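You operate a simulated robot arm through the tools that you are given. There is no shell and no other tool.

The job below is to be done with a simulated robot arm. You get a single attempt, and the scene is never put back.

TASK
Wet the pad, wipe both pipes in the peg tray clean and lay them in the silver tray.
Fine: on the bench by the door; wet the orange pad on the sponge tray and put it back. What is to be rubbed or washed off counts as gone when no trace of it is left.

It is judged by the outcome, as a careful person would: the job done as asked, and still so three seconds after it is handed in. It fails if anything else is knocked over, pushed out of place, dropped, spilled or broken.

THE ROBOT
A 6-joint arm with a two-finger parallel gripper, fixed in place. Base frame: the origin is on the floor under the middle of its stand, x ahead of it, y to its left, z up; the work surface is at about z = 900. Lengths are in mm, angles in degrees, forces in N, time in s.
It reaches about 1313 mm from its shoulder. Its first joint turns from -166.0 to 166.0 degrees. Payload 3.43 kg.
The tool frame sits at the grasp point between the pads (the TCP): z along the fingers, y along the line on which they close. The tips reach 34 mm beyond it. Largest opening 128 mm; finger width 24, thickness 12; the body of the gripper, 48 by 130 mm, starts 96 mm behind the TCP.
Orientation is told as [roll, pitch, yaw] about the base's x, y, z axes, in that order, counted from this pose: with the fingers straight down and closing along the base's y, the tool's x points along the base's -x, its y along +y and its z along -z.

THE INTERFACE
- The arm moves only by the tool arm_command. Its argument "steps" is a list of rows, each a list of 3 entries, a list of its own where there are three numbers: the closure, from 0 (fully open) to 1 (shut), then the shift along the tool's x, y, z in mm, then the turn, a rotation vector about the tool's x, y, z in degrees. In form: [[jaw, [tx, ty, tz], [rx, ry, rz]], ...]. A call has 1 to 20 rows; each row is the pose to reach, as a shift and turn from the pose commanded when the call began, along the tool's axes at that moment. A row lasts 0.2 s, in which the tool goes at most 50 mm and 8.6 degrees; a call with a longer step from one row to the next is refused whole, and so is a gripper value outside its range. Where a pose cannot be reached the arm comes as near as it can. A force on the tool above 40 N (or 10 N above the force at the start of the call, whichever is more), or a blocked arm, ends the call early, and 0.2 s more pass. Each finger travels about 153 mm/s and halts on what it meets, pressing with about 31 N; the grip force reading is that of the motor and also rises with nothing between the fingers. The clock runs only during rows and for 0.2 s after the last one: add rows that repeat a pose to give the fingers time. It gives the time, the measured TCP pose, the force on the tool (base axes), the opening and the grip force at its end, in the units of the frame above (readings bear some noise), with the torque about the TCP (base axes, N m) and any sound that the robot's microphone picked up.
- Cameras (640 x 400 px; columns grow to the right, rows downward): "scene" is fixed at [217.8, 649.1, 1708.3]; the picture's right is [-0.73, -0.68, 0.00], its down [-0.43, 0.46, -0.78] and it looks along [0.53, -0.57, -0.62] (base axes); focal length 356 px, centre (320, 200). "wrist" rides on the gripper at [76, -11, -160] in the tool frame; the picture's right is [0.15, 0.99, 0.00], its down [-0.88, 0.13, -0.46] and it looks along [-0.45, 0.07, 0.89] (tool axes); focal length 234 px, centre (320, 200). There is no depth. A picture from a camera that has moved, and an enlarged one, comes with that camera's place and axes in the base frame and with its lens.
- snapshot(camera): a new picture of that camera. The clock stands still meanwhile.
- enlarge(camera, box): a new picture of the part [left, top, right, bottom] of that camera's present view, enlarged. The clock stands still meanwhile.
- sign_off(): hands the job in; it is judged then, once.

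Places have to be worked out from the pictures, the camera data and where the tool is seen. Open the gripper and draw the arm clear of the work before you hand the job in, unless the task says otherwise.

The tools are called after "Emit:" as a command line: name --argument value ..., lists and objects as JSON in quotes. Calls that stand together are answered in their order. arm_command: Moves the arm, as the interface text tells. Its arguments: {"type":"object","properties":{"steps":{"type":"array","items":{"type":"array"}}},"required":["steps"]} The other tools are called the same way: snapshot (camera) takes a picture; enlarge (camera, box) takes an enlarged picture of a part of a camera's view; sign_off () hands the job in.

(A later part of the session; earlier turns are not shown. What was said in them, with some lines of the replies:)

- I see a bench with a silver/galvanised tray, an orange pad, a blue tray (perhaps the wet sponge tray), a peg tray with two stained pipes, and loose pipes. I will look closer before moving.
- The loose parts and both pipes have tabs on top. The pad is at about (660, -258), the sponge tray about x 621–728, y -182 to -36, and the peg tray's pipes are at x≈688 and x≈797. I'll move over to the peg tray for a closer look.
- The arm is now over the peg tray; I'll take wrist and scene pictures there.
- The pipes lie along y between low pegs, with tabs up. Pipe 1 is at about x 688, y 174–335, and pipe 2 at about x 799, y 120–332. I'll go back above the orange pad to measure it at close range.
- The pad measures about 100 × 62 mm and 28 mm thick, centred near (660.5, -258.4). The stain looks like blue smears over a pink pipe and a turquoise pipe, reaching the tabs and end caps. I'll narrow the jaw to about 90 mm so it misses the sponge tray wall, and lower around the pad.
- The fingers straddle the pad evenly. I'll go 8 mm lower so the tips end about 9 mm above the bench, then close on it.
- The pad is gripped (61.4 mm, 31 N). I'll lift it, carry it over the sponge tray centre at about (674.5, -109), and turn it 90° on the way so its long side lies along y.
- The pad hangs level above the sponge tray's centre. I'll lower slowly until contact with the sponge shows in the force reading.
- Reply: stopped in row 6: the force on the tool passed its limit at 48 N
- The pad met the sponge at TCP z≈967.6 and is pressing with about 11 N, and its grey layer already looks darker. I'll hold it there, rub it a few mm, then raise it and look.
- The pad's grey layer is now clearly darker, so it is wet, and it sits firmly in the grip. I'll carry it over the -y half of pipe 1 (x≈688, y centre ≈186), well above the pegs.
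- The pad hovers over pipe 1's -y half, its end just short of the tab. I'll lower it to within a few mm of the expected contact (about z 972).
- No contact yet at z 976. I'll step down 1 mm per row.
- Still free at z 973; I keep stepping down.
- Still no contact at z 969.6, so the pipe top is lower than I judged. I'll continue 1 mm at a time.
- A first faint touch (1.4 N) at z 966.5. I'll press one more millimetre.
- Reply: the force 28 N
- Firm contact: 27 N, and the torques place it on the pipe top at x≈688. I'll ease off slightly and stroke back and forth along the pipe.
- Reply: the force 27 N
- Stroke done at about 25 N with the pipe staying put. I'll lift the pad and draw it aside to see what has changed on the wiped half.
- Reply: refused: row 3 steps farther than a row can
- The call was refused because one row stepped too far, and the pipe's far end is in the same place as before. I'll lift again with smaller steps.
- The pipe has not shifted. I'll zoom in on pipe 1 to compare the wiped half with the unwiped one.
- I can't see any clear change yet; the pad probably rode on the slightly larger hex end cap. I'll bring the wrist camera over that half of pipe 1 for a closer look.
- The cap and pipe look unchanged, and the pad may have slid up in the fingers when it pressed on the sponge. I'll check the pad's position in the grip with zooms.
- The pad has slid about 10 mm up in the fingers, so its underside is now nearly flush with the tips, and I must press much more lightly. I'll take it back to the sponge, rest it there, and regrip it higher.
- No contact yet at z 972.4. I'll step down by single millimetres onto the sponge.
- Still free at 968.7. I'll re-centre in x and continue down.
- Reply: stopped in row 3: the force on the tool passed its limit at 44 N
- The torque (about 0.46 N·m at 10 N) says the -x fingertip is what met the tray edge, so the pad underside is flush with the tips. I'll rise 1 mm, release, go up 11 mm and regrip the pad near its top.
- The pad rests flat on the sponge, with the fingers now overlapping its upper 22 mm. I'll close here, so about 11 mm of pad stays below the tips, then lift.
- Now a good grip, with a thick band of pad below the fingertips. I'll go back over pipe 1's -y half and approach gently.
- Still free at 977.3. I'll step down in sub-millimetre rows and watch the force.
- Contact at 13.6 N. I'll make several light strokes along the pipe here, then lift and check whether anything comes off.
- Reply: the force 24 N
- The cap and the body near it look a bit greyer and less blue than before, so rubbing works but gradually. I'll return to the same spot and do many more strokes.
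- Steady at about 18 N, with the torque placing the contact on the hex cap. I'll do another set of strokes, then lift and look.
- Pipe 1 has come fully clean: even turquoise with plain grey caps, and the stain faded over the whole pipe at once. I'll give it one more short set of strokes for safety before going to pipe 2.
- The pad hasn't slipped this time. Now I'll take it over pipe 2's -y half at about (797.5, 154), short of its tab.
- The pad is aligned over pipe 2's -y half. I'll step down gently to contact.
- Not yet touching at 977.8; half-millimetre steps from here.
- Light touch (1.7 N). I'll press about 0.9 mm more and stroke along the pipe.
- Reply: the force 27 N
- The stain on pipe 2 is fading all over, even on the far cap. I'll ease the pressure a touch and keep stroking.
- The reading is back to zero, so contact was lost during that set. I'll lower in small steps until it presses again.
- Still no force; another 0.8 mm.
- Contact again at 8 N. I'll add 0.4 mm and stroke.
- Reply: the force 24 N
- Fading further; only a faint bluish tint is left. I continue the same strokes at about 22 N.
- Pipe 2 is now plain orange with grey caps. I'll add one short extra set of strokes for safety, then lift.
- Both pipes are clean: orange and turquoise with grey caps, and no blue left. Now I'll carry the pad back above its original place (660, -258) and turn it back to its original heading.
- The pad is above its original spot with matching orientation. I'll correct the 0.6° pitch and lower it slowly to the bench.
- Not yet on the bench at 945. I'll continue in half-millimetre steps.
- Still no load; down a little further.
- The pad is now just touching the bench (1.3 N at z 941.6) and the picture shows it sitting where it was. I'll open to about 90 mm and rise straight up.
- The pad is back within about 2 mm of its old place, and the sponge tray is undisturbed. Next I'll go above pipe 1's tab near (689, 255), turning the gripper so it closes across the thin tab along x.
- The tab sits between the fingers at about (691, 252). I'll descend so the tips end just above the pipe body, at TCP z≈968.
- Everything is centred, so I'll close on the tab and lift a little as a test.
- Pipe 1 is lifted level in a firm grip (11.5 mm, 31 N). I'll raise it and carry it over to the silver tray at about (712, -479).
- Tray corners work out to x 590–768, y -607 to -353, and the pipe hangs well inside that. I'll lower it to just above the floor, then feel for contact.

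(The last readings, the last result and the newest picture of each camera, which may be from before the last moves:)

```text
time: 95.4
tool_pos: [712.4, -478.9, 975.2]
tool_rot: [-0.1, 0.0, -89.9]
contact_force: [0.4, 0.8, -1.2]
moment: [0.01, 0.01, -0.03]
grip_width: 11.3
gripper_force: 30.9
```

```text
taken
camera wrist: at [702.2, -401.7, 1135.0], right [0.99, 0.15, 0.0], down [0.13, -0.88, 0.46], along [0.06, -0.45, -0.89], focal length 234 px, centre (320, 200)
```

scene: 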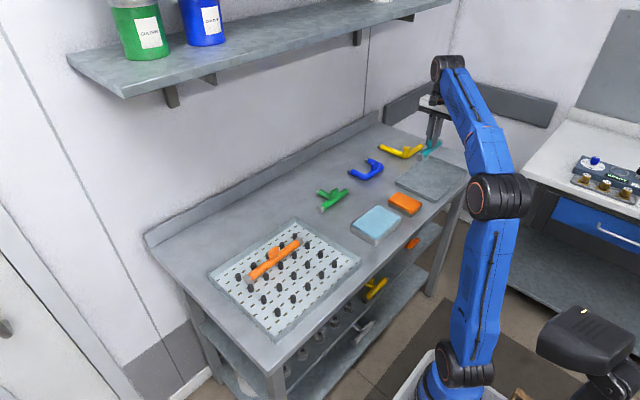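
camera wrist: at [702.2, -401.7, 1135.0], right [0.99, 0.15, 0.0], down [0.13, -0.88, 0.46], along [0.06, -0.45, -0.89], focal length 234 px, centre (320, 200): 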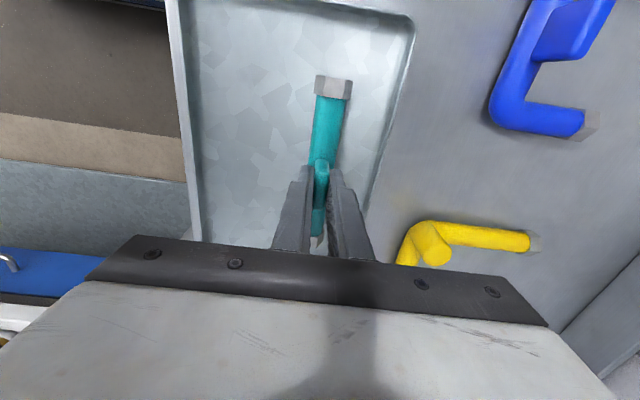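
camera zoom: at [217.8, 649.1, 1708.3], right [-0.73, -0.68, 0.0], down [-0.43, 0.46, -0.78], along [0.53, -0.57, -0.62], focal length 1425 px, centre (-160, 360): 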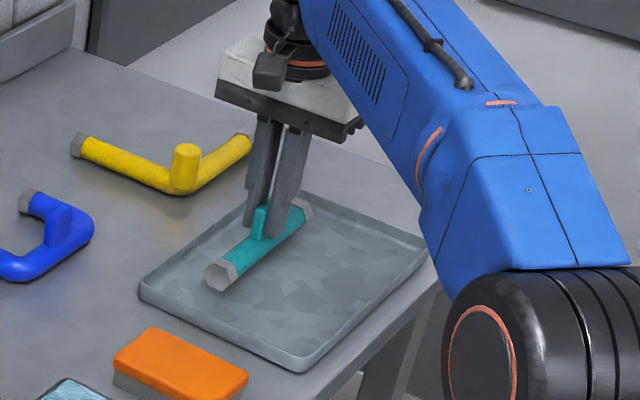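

The pipe is a few mm above the tray floor and inside the walls. I'll step down 1 mm per row until the floor is felt.

Emit:
arm_command --steps '[[1, [0, 0, 1], [0, 0, 0]], [1, [0, 0, 2], [0, 0, 0]], [1, [0, 0, 3], [0, 0, 0]], [1, [0, 0, 4], [0, 0, 0]], [1, [0, 0, 4], [0, 0, 0]]]'

```text
time: 96.6
tool_pos: [711.1, -478.9, 972.2]
tool_rot: [-0.2, -0.1, -90.1]
contact_force: [-1.6, 0.3, -1.2]
moment: [-0.03, 0.0, 0.02]
grip_width: 11.4
gripper_force: 30.7
```

No contact at 972; continuing in small steps.

Emit:
arm_command --steps '[[1, [0, 0, 0.8], [0, 0, 0]], [1, [0, 0, 1.6], [0, 0, 0]], [1, [0, 0, 2.4], [0, 0, 0]], [1, [0, 0, 2.4], [0, 0, 0]]]'

```text
time: 97.6
tool_pos: [712.1, -479.0, 968.8]
tool_rot: [-0.2, -0.1, -90.0]
contact_force: [-0.3, -0.4, -1.2]
moment: [0.01, 0.02, -0.03]
grip_width: 11.5
gripper_force: 31.3
```

Still free at 968.8; a bit lower yet.

Emit:
arm_command --steps '[[1, [0, 0, 0.7], [0, 0, 0]], [1, [0, 0, 1.4], [0, 0, 0]], [1, [0, 0, 2.1], [0, 0, 0]], [1, [0, 0, 2.1], [0, 0, 0]]]'

```text
time: 98.6
tool_pos: [711.7, -478.2, 967.0]
tool_rot: [-0.2, -0.1, -90.0]
contact_force: [-0.2, 0.3, -1.3]
moment: [-0.03, -0.01, 0.0]
grip_width: 11.3
gripper_force: 31.6
```

Emit:
arm_command --steps '[[1, [0, 0, 0.7], [0, 0, 0]], [1, [0, 0, 1.4], [0, 0, 0]], [1, [0, 0, 1.4], [0, 0, 0]]]'

```text
time: 99.4
tool_pos: [709.9, -478.8, 966.0]
tool_rot: [-0.2, -0.1, -89.9]
contact_force: [-0.3, -1.1, 0.8]
moment: [0.01, -0.01, -0.01]
grip_width: 11.4
gripper_force: 30.3
```

The force went from -1.3 to +0.8 N, so the pipe is just resting on the tray floor. I'll lower 0.4 mm more, open to about 45 mm and rise straight up.

Emit:
arm_command --steps '[[1, [0, 0, 0.4], [0, 0, 0]], [0.9, [0, 0, 0.4], [0, 0, 0]], [0.8, [0, 0, 0.4], [0, 0, 0]], [0.65, [0, 0, 0.4], [0, 0, 0]], [0.65, [0, 0, -10], [0, 0, 0]], [0.65, [0, 0, -30], [0, 0, 0]], [0.65, [0, 0, -70], [0, 0, 0]], [0.65, [0, 0, -100], [0, 0, 0]], [0.65, [0, 0, -100], [0, 0, 0]]]'

Emit:
snapshot --camera "wrist"

Emit:
enlarge --camera "scene" --box '[390, 110, 490, 210]'

```text
time: 101.4
tool_pos: [713.5, -478.9, 1067.0]
tool_rot: [-0.2, -0.1, -90.0]
contact_force: [-1.1, -0.2, 0.4]
moment: [0.0, -0.02, -0.01]
grip_width: 44.8
gripper_force: 0.1
```

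```text
taken
camera wrist: at [702.6, -402.0, 1225.8], right [0.99, 0.15, 0.0], down [0.13, -0.88, 0.46], along [0.06, -0.45, -0.89], focal length 234 px, centre (320, 200)
```

wrist: 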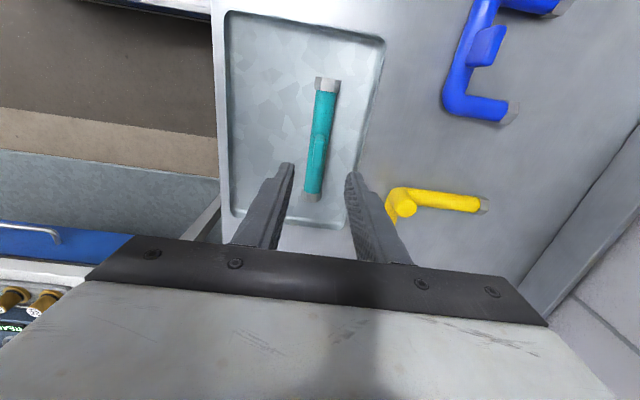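

```text
4.00 times, centred on (440, 160) of scene
camera zoom: at [217.8, 649.1, 1708.3], right [-0.73, -0.68, 0.0], down [-0.43, 0.46, -0.78], along [0.53, -0.57, -0.62], focal length 1425 px, centre (-160, 360)
```

zoom: 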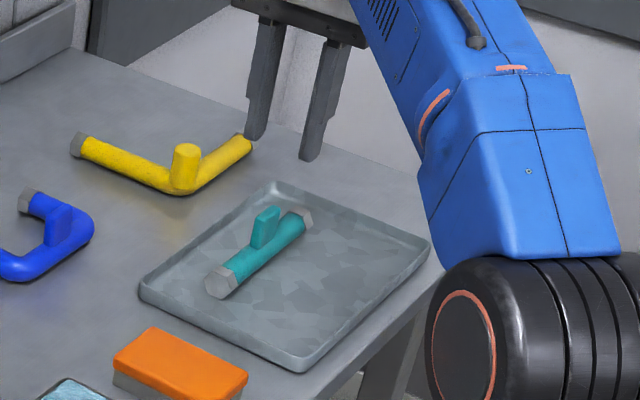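

Pipe 1 lies flat in the silver tray with its tab up. Now back to pipe 2's tab near (797.5, 228), staying high on the way.

Emit:
arm_command --steps '[[0.65, [42, 5, 0], [0, 0, 0]], [0.65, [86, 10, 0], [0, 0, 0]], [0.65, [130, 15, 0], [0, 0, 0]], [0.65, [174, 20, 0], [0, 0, 0]], [0.65, [218, 26, 0], [0, 0, 0]], [0.65, [262, 31, 0], [0, 0, 0]], [0.65, [306, 36, 0], [0, 0, 0]], [0.65, [350, 41, 0], [0, 0, 0]], [0.68, [394, 47, 0], [0, 0, 0]], [0.7, [438, 52, 0], [0, 0, 0]], [0.72, [482, 57, 0], [0, 0, 0]], [0.72, [526, 62, 0], [0, 0, 0]], [0.72, [570, 68, 0], [0, 0, 0]], [0.72, [614, 73, 0], [0, 0, 0]], [0.72, [658, 79, 0], [0, 0, 0]], [0.72, [690, 84, 0], [0, 0, 0]], [0.72, [707, 84, 0], [0, 0, 0]], [0.72, [707, 84, 20], [0, 0, 0]], [0.72, [707, 84, 40], [0, 0, 0]], [0.72, [707, 84, 40], [0, 0, 0]]]'

Emit:
enlarge --camera "wrist" --box '[240, 80, 400, 240]'

Emit:
enlarge --camera "scene" --box '[230, 190, 340, 290]'

```text
time: 105.6
tool_pos: [797.0, 228.9, 1022.8]
tool_rot: [-0.2, -0.1, -90.0]
contact_force: [-0.8, -0.1, -0.8]
moment: [-0.02, -0.02, -0.02]
grip_width: 35.8
gripper_force: 0.0
```

```text
2.50 times, centred on (320, 160) of wrist
camera zoom: at [786.9, 306.2, 1182.8], right [0.99, 0.15, 0.0], down [0.13, -0.88, 0.46], along [0.06, -0.45, -0.89], focal length 585 px, centre (320, 300)
```

zoom: 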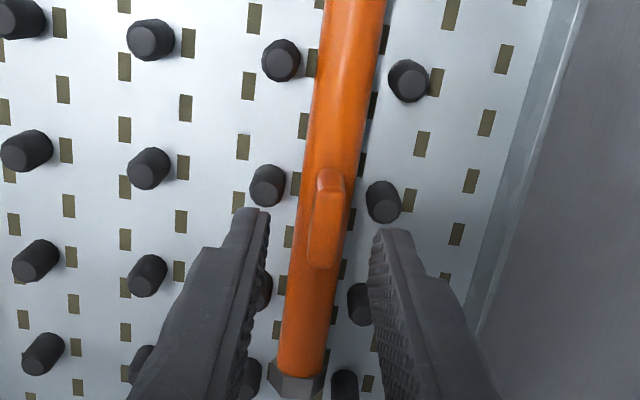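

```text
4.00 times, centred on (285, 240) of scene
camera zoom: at [217.8, 649.1, 1708.3], right [-0.73, -0.68, 0.0], down [-0.43, 0.46, -0.78], along [0.53, -0.57, -0.62], focal length 1425 px, centre (460, 40)
```

zoom: 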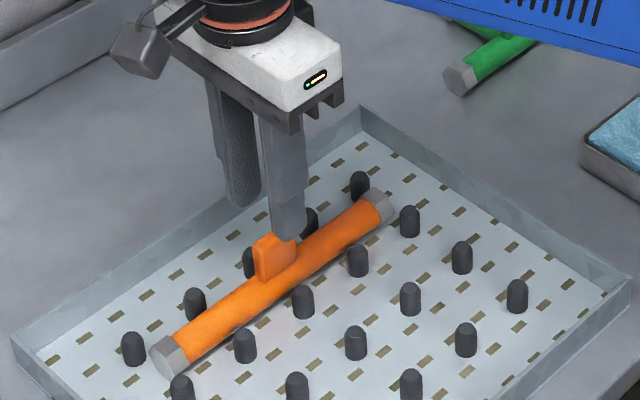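

The tab centre reads about (800.5, 224.5), slightly off my axis, and pegs stand right beside it, so I'll keep the tips above peg height. I'll shift and descend to TCP z≈971.

Emit:
arm_command --steps '[[0.72, [-4, 3.5, 0], [0, 0, 0]], [0.72, [-4, 3.5, 15], [0, 0, 0]], [0.72, [-4, 3.5, 30], [0, 0, 0]], [0.72, [-4, 3.5, 42], [0, 0, 0]], [0.72, [-4, 3.5, 49], [0, 0, 0]], [0.72, [-4, 3.5, 52], [0, 0, 0]], [0.72, [-4, 3.5, 52], [0, 0, 0]]]'

Emit:
enlarge --camera "wrist" --box '[240, 100, 400, 260]'

Emit:
enlarge --camera "scene" --box '[240, 210, 320, 280]'

```text
time: 107.2
tool_pos: [799.4, 224.6, 972.2]
tool_rot: [-0.2, -0.1, -89.9]
contact_force: [0.1, -0.2, 0.4]
moment: [-0.01, -0.01, 0.01]
grip_width: 35.7
gripper_force: 0.0
```

```text
2.50 times, centred on (320, 180) of wrist
camera zoom: at [789.9, 301.7, 1130.7], right [0.99, 0.15, 0.0], down [0.13, -0.88, 0.46], along [0.06, -0.45, -0.89], focal length 585 px, centre (320, 250)
```

zoom: 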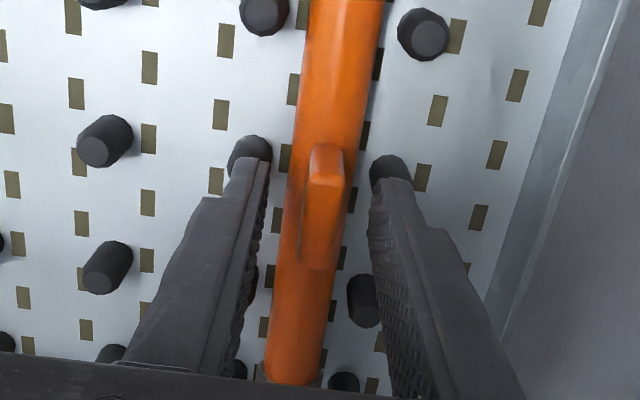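

```text
5.71 times, centred on (280, 245) of scene
camera zoom: at [217.8, 649.1, 1708.3], right [-0.73, -0.68, 0.0], down [-0.43, 0.46, -0.78], along [0.53, -0.57, -0.62], focal length 2036 px, centre (549, -57)
```

zoom: 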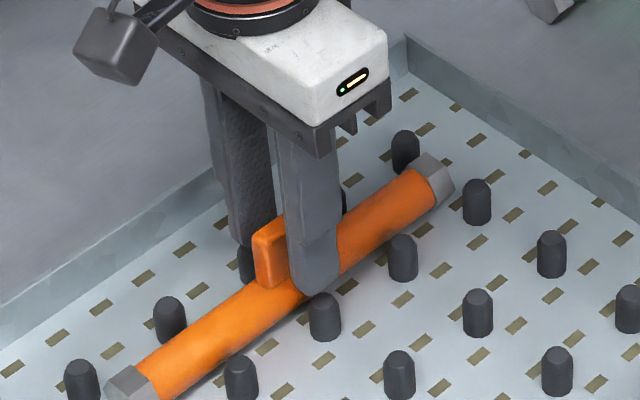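

The tab is between the fingers with clearance to the pegs. I'll nudge +1 mm in x and 1.5 mm lower, then close and lift a test 20 mm.

Emit:
arm_command --steps '[[0.72, [0, 1, 1.5], [0, 0, 0]], [0.8, [0, 1, 1.5], [0, 0, 0]], [0.9, [0, 1, 1.5], [0, 0, 0]], [1, [0, 1, 1.5], [0, 0, 0]], [1, [0, 1, 1.5], [0, 0, 0]], [1, [0, 1, 1.5], [0, 0, 0]], [1, [0, 1, -2], [0, 0, 0]], [1, [0, 1, -9], [0, 0, 0]], [1, [0, 1, -19], [0, 0, 0]], [1, [0, 1, -19], [0, 0, 0]]]'

Emit:
enlarge --camera "scene" --box '[230, 200, 330, 290]'

```text
time: 109.4
tool_pos: [800.9, 222.9, 990.8]
tool_rot: [-0.2, 0.0, -90.0]
contact_force: [0.7, 0.5, -1.2]
moment: [-0.01, 0.0, 0.0]
grip_width: 11.3
gripper_force: 31.0
```

```text
4.44 times, centred on (280, 245) of scene
camera zoom: at [217.8, 649.1, 1708.3], right [-0.73, -0.68, 0.0], down [-0.43, 0.46, -0.78], along [0.53, -0.57, -0.62], focal length 1584 px, centre (498, 0)
```

zoom: 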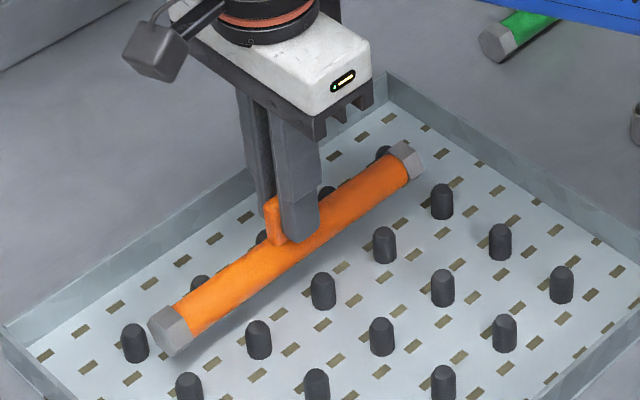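

Pipe 2 is lifted level (11.3 mm, 31 N). I'll carry it high to the other side of the silver tray, about (645, -482).

Emit:
arm_command --steps '[[1, [0, 0, -40], [0, 0, 0]], [1, [0, 0, -78], [0, 0, 0]], [1, [-44, -10, -80], [0, 0, 0]], [1, [-88, -20, -80], [0, 0, 0]], [1, [-132, -29, -80], [0, 0, 0]], [1, [-176, -39, -80], [0, 0, 0]], [1, [-220, -49, -80], [0, 0, 0]], [1, [-264, -58, -80], [0, 0, 0]], [1, [-308, -68, -80], [0, 0, 0]], [1, [-352, -78, -80], [0, 0, 0]], [1, [-396, -88, -80], [0, 0, 0]], [1, [-440, -97, -80], [0, 0, 0]], [1, [-484, -107, -80], [0, 0, 0]], [1, [-528, -117, -80], [0, 0, 0]], [1, [-572, -126, -80], [0, 0, 0]], [1, [-616, -136, -80], [0, 0, 0]], [1, [-660, -146, -80], [0, 0, 0]], [1, [-690, -156, -80], [0, 0, 0]], [1, [-705, -156, -80], [0, 0, 0]], [1, [-705, -156, -80], [0, 0, 0]]]'

Emit:
snapshot --camera "wrist"

Emit:
enlarge --camera "scene" --box '[380, 100, 500, 210]'

```text
time: 113.6
tool_pos: [645.0, -480.3, 1072.6]
tool_rot: [-0.3, 0.0, -90.0]
contact_force: [-0.2, -0.3, -2.6]
moment: [-0.01, -0.02, -0.03]
grip_width: 11.1
gripper_force: 30.7
```

```text
taken
camera wrist: at [635.4, -403.2, 1231.6], right [0.99, 0.15, 0.0], down [0.13, -0.88, 0.46], along [0.06, -0.45, -0.89], focal length 234 px, centre (320, 200)
```

wrist: 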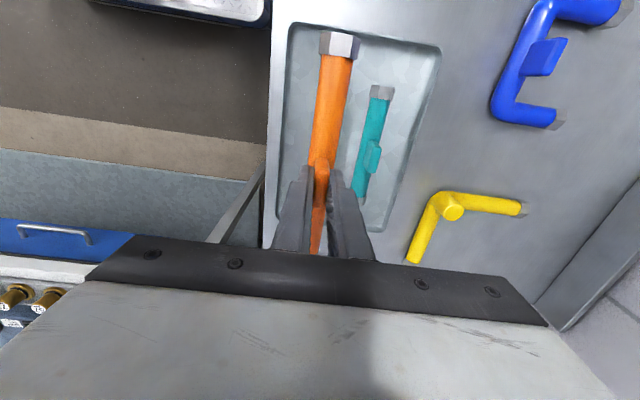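

```text
3.64 times, centred on (440, 155) of scene
camera zoom: at [217.8, 649.1, 1708.3], right [-0.73, -0.68, 0.0], down [-0.43, 0.46, -0.78], along [0.53, -0.57, -0.62], focal length 1296 px, centre (-116, 364)
```

zoom: 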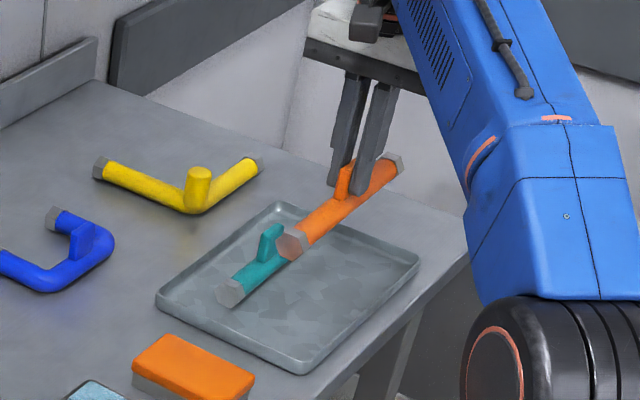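

The pipe's ends at about y -373 and -585 fit inside the tray, and pipe 1 is clear at x≈711. I'll lower it to a few mm above the floor.

Emit:
arm_command --steps '[[1, [0, 0, 30], [0, 0, 0]], [1, [0, 0, 60], [0, 0, 0]], [1, [0, 0, 80], [0, 0, 0]], [1, [0, 0, 92], [0, 0, 0]], [1, [0, 0, 96], [0, 0, 0]], [1, [0, 0, 98], [0, 0, 0]], [1, [0, 0, 98], [0, 0, 0]]]'

Emit:
snapshot --camera "wrist"

Emit:
enlarge --camera "scene" --box '[390, 110, 490, 210]'

```text
time: 115.2
tool_pos: [641.7, -481.3, 975.3]
tool_rot: [-0.2, 0.0, -89.9]
contact_force: [0.8, 0.6, -1.6]
moment: [0.01, 0.02, 0.03]
grip_width: 11.0
gripper_force: 31.0
```

```text
taken
camera wrist: at [633.2, -404.1, 1135.0], right [0.99, 0.15, 0.0], down [0.13, -0.88, 0.46], along [0.06, -0.45, -0.89], focal length 234 px, centre (320, 200)
```

wrist: 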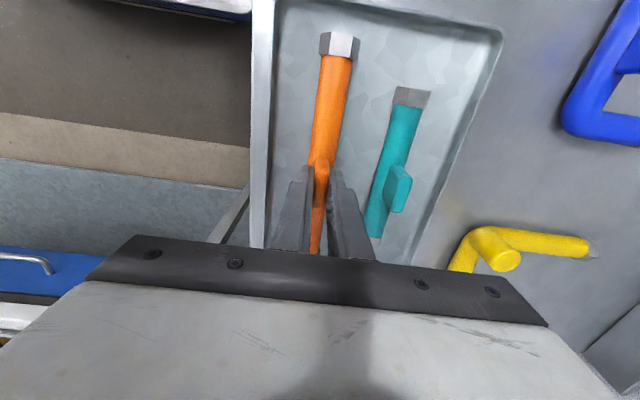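

```text
4.00 times, centred on (440, 160) of scene
camera zoom: at [217.8, 649.1, 1708.3], right [-0.73, -0.68, 0.0], down [-0.43, 0.46, -0.78], along [0.53, -0.57, -0.62], focal length 1425 px, centre (-160, 360)
```

zoom: 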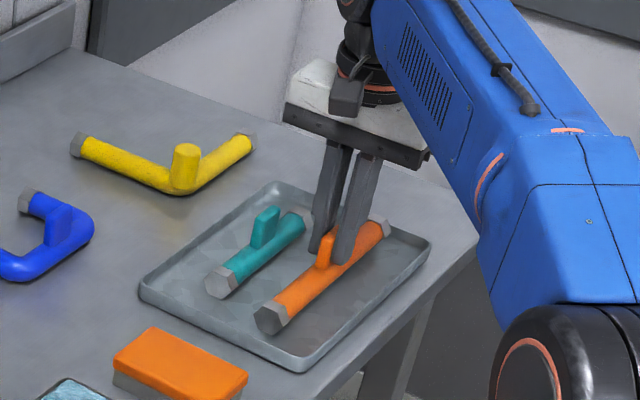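

Pipe 2 hovers inside the tray beside pipe 1. I'll step down gently to feel the floor.

Emit:
arm_command --steps '[[1, [0, 1, 1], [0, 0, 0]], [1, [0, 1, 2], [0, 0, 0]], [1, [0, 1, 3], [0, 0, 0]], [1, [0, 1, 3.8], [0, 0, 0]], [1, [0, 1, 3.8], [0, 0, 0]]]'

```text
time: 116.4
tool_pos: [643.6, -481.1, 971.4]
tool_rot: [-0.2, -0.1, -90.0]
contact_force: [-0.5, -1.0, -1.5]
moment: [0.0, -0.02, -0.01]
grip_width: 11.1
gripper_force: 30.6
```

No contact yet at 971.4, so I continue in 0.7 mm steps.

Emit:
arm_command --steps '[[1, [0, 0, 0.7], [0, 0, 0]], [1, [0, 0, 1.4], [0, 0, 0]], [1, [0, 0, 2.1], [0, 0, 0]], [1, [0, 0, 2.1], [0, 0, 0]]]'

```text
time: 117.4
tool_pos: [643.9, -480.3, 966.8]
tool_rot: [-0.2, -0.1, -90.1]
contact_force: [0.0, 0.4, -1.4]
moment: [0.01, 0.02, 0.01]
grip_width: 11.5
gripper_force: 30.4
```

Still unloaded; another 1.4 mm in two steps.

Emit:
arm_command --steps '[[1, [0, 0, 0.7], [0, 0, 0]], [1, [0, 0, 1.4], [0, 0, 0]], [1, [0, 0, 1.4], [0, 0, 0]]]'

```text
time: 118.2
tool_pos: [643.3, -480.3, 969.3]
tool_rot: [-0.1, -0.3, -90.0]
contact_force: [-1.4, -5.7, 17.0]
moment: [0.02, 0.04, -0.05]
grip_width: 11.6
gripper_force: 30.8
```

The pipe is on the floor with 17 N of press. I'll ease back 0.6 mm, open the fingers and rise straight up.

Emit:
arm_command --steps '[[1, [0, 0, -0.6], [0, 0, 0]], [1, [0, 0, -0.6], [0, 0, 0]], [0.9, [0, 0, -0.6], [0, 0, 0]], [0.8, [0, 0, -0.6], [0, 0, 0]], [0.68, [0, 0, -0.6], [0, 0, 0]], [0.68, [0, 0, -10], [0, 0, 0]], [0.68, [0, 0, -30], [0, 0, 0]], [0.68, [0, 0, -70], [0, 0, 0]], [0.68, [0, 0, -110], [0, 0, 0]], [0.68, [0, 0, -110], [0, 0, 0]]]'

Emit:
snapshot --camera "wrist"

Emit:
enlarge --camera "scene" --box '[390, 110, 490, 210]'

```text
time: 120.4
tool_pos: [643.7, -480.2, 1078.1]
tool_rot: [-0.3, -0.1, -90.0]
contact_force: [-0.7, 1.0, 0.3]
moment: [0.0, 0.0, -0.01]
grip_width: 40.9
gripper_force: 0.2
```

```text
taken
camera wrist: at [634.3, -403.6, 1237.8], right [0.99, 0.15, 0.0], down [0.13, -0.88, 0.46], along [0.06, -0.45, -0.89], focal length 234 px, centre (320, 200)
```

wrist: 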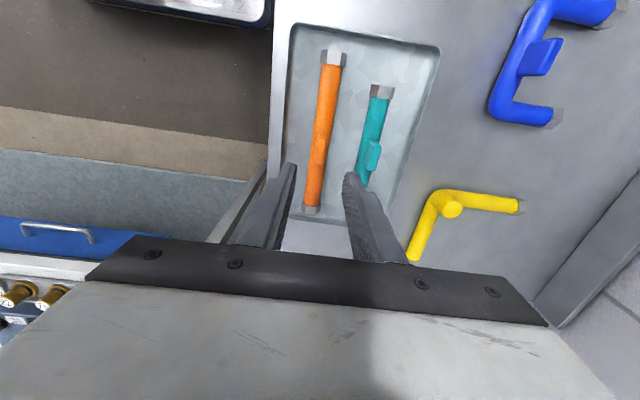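

```text
4.00 times, centred on (440, 160) of scene
camera zoom: at [217.8, 649.1, 1708.3], right [-0.73, -0.68, 0.0], down [-0.43, 0.46, -0.78], along [0.53, -0.57, -0.62], focal length 1425 px, centre (-160, 360)
```

zoom: 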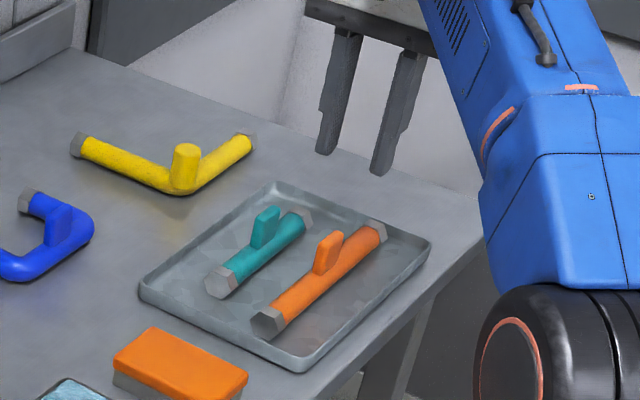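

Both pipes lie in the silver tray. I'll open the gripper fully and draw the arm up and back toward the start region, then check everything.

Emit:
arm_command --steps '[[0.5, [0, 0, -40], [0, 0, 0]], [0.3, [0, 0, -80], [0, 0, 0]], [0.1, [0, 0, -120], [0, 0, 0]], [0, [40, 0, -130], [0, 0, -8]], [0, [80, 0, -130], [0, 0, -16]], [0, [120, 0, -130], [0, 0, -24]], [0, [160, 0, -130], [0, 0, -32]], [0, [200, 0, -130], [0, 0, -40]], [0, [240, 0, -130], [0, 0, -48]], [0, [280, -5, -130], [0, 0, -56]], [0, [320, -15, -130], [0, 0, -64]], [0, [350, -30, -130], [0, 0, -72]], [0, [380, -60, -130], [0, 0, -80]], [0, [380, -90, -130], [0, 0, -88]], [0, [380, -120, -130], [0, 0, -90]], [0, [380, -120, -130], [0, 0, -90]]]'

Emit:
snapshot --camera "scene"

Emit:
snapshot --camera "wrist"

Emit:
enlarge --camera "scene" --box '[410, 150, 490, 210]'

Emit:
enlarge --camera "wrist" --box '[40, 20, 280, 200]'

```text
time: 123.8
tool_pos: [540.7, -105.0, 1152.0]
tool_rot: [0.0, -0.1, 0.0]
contact_force: [-0.1, -0.4, 0.2]
moment: [0.0, 0.03, 0.02]
grip_width: 127.9
gripper_force: 0.0
out of reach, approached as far as the arm can: row 3, 4, 5, 6, 7, 8, 9, 10, 11, 12, 13, 14, 15, 16
```

```text
taken
```

scene: 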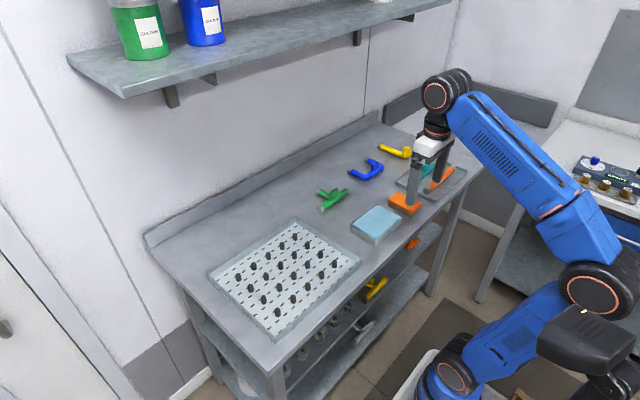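

```text
taken
camera wrist: at [464.6, -115.0, 1311.5], right [-0.15, 0.99, 0.0], down [0.88, 0.13, 0.46], along [0.45, 0.06, -0.89], focal length 234 px, centre (320, 200)
```

wrist: 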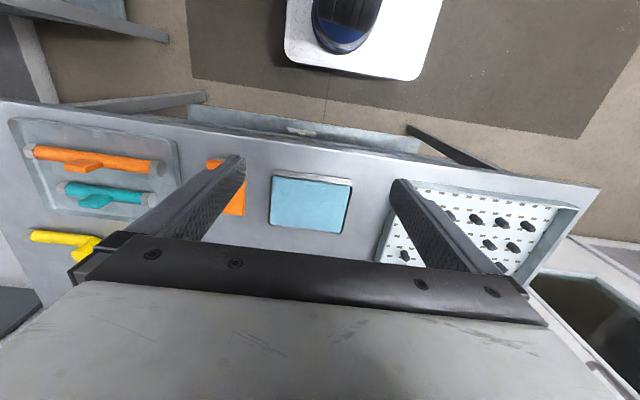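

```text
6.67 times, centred on (450, 180) of scene
camera zoom: at [217.8, 649.1, 1708.3], right [-0.73, -0.68, 0.0], down [-0.43, 0.46, -0.78], along [0.53, -0.57, -0.62], focal length 2375 px, centre (-547, 333)
```

zoom: 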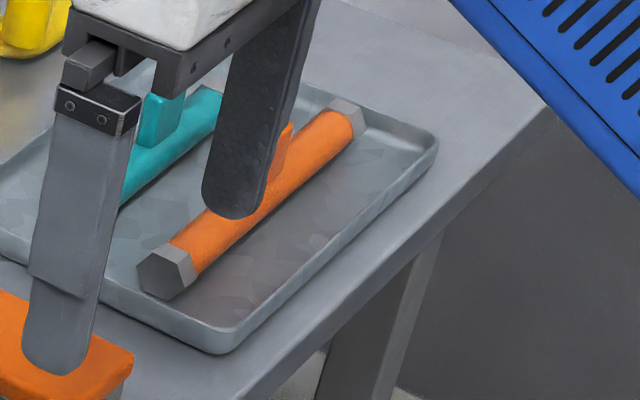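

```text
2.22 times, centred on (160, 110) of wrist
camera zoom: at [464.6, -115.0, 1311.5], right [-0.15, 0.99, 0.0], down [0.88, 0.13, 0.46], along [0.45, 0.06, -0.89], focal length 520 px, centre (676, 400)
```

zoom: 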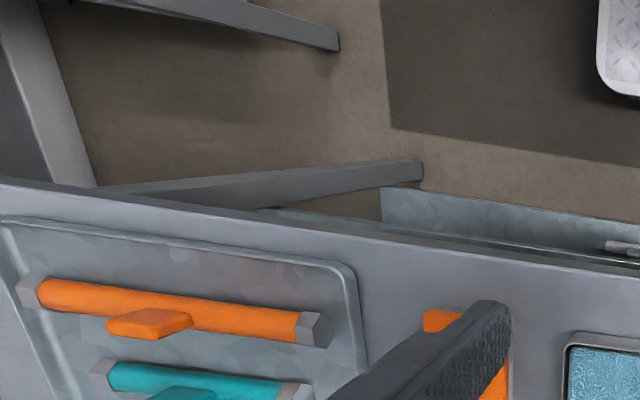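

Both pipes are clean and settled in the tray, and the peg tray is empty and undisturbed. I'll move the gripper aside once more to get a clear view of the pad and sponge tray.

Emit:
arm_command --steps '[[0, [0, 40, 0], [0, 0, 0]], [0, [0, 80, 0], [0, 0, 0]], [0, [0, 120, 0], [0, 0, 0]], [0, [0, 160, 0], [0, 0, 0]], [0, [0, 200, 0], [0, 0, 0]], [0, [0, 200, 0], [0, 0, 0]]]'

Emit:
enlarge --camera "scene" --box '[320, 130, 490, 250]'

Emit:
snapshot --camera "wrist"

```text
time: 125.2
tool_pos: [538.5, 99.2, 1149.6]
tool_rot: [-0.1, 0.2, -0.1]
contact_force: [0.4, -0.6, -0.6]
moment: [0.01, -0.01, 0.0]
grip_width: 128.0
gripper_force: 0.1
```

```text
3.33 times, centred on (405, 190) of scene
camera zoom: at [217.8, 649.1, 1708.3], right [-0.73, -0.68, 0.0], down [-0.43, 0.46, -0.78], along [0.53, -0.57, -0.62], focal length 1188 px, centre (37, 233)
```

zoom: 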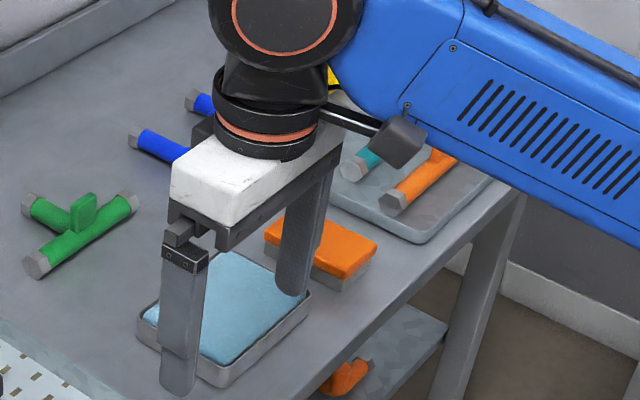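

```text
taken
camera wrist: at [464.5, 88.7, 1309.5], right [-0.15, 0.99, 0.0], down [0.88, 0.13, 0.45], along [0.45, 0.06, -0.89], focal length 234 px, centre (320, 200)
```

wrist: 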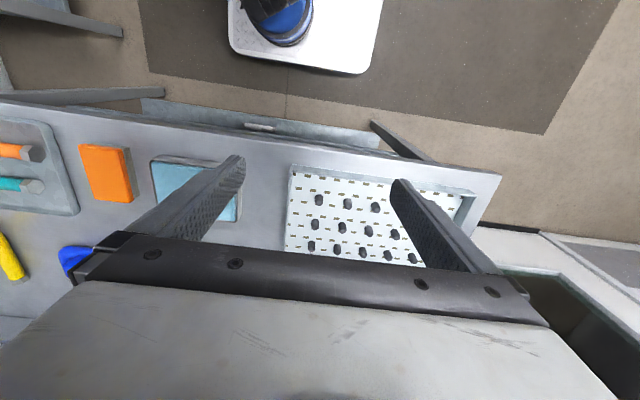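

The wetted pad is back in its place by the sponge tray, and both clean pipes lie in the silver tray. Everything else is where it was, and the gripper is open and well above the bench, so I hand the job in.

Emit:
sign_off

```text
The job is handed in.
```

The job is done and handed in. Both pipes are wiped clean and lie side by side in the silver tray, and the pad is back in its place.

- **Pad:** I wet the orange pad on the sponge, then returned it to within about 2 mm of where it started, facing the same way. It slid up in the gripper when I first pressed it on the sponge. I set it down there, regripped it and pressed more lightly after that.
- **Pipes:** The blue staining faded evenly over each pipe as I rubbed. One is now plain turquoise and the other plain orange, both with grey end caps. No trace showed in any picture afterwards, though I did not look at their undersides.
- **Everything else:** In the final pictures the other parts and trays look undisturbed. The gripper is open and well above the bench.

I made two arm moves without writing a sentence first, as the instructions asked. Both were small steps down, one while setting down the pad and one while setting down the turquoise pipe.
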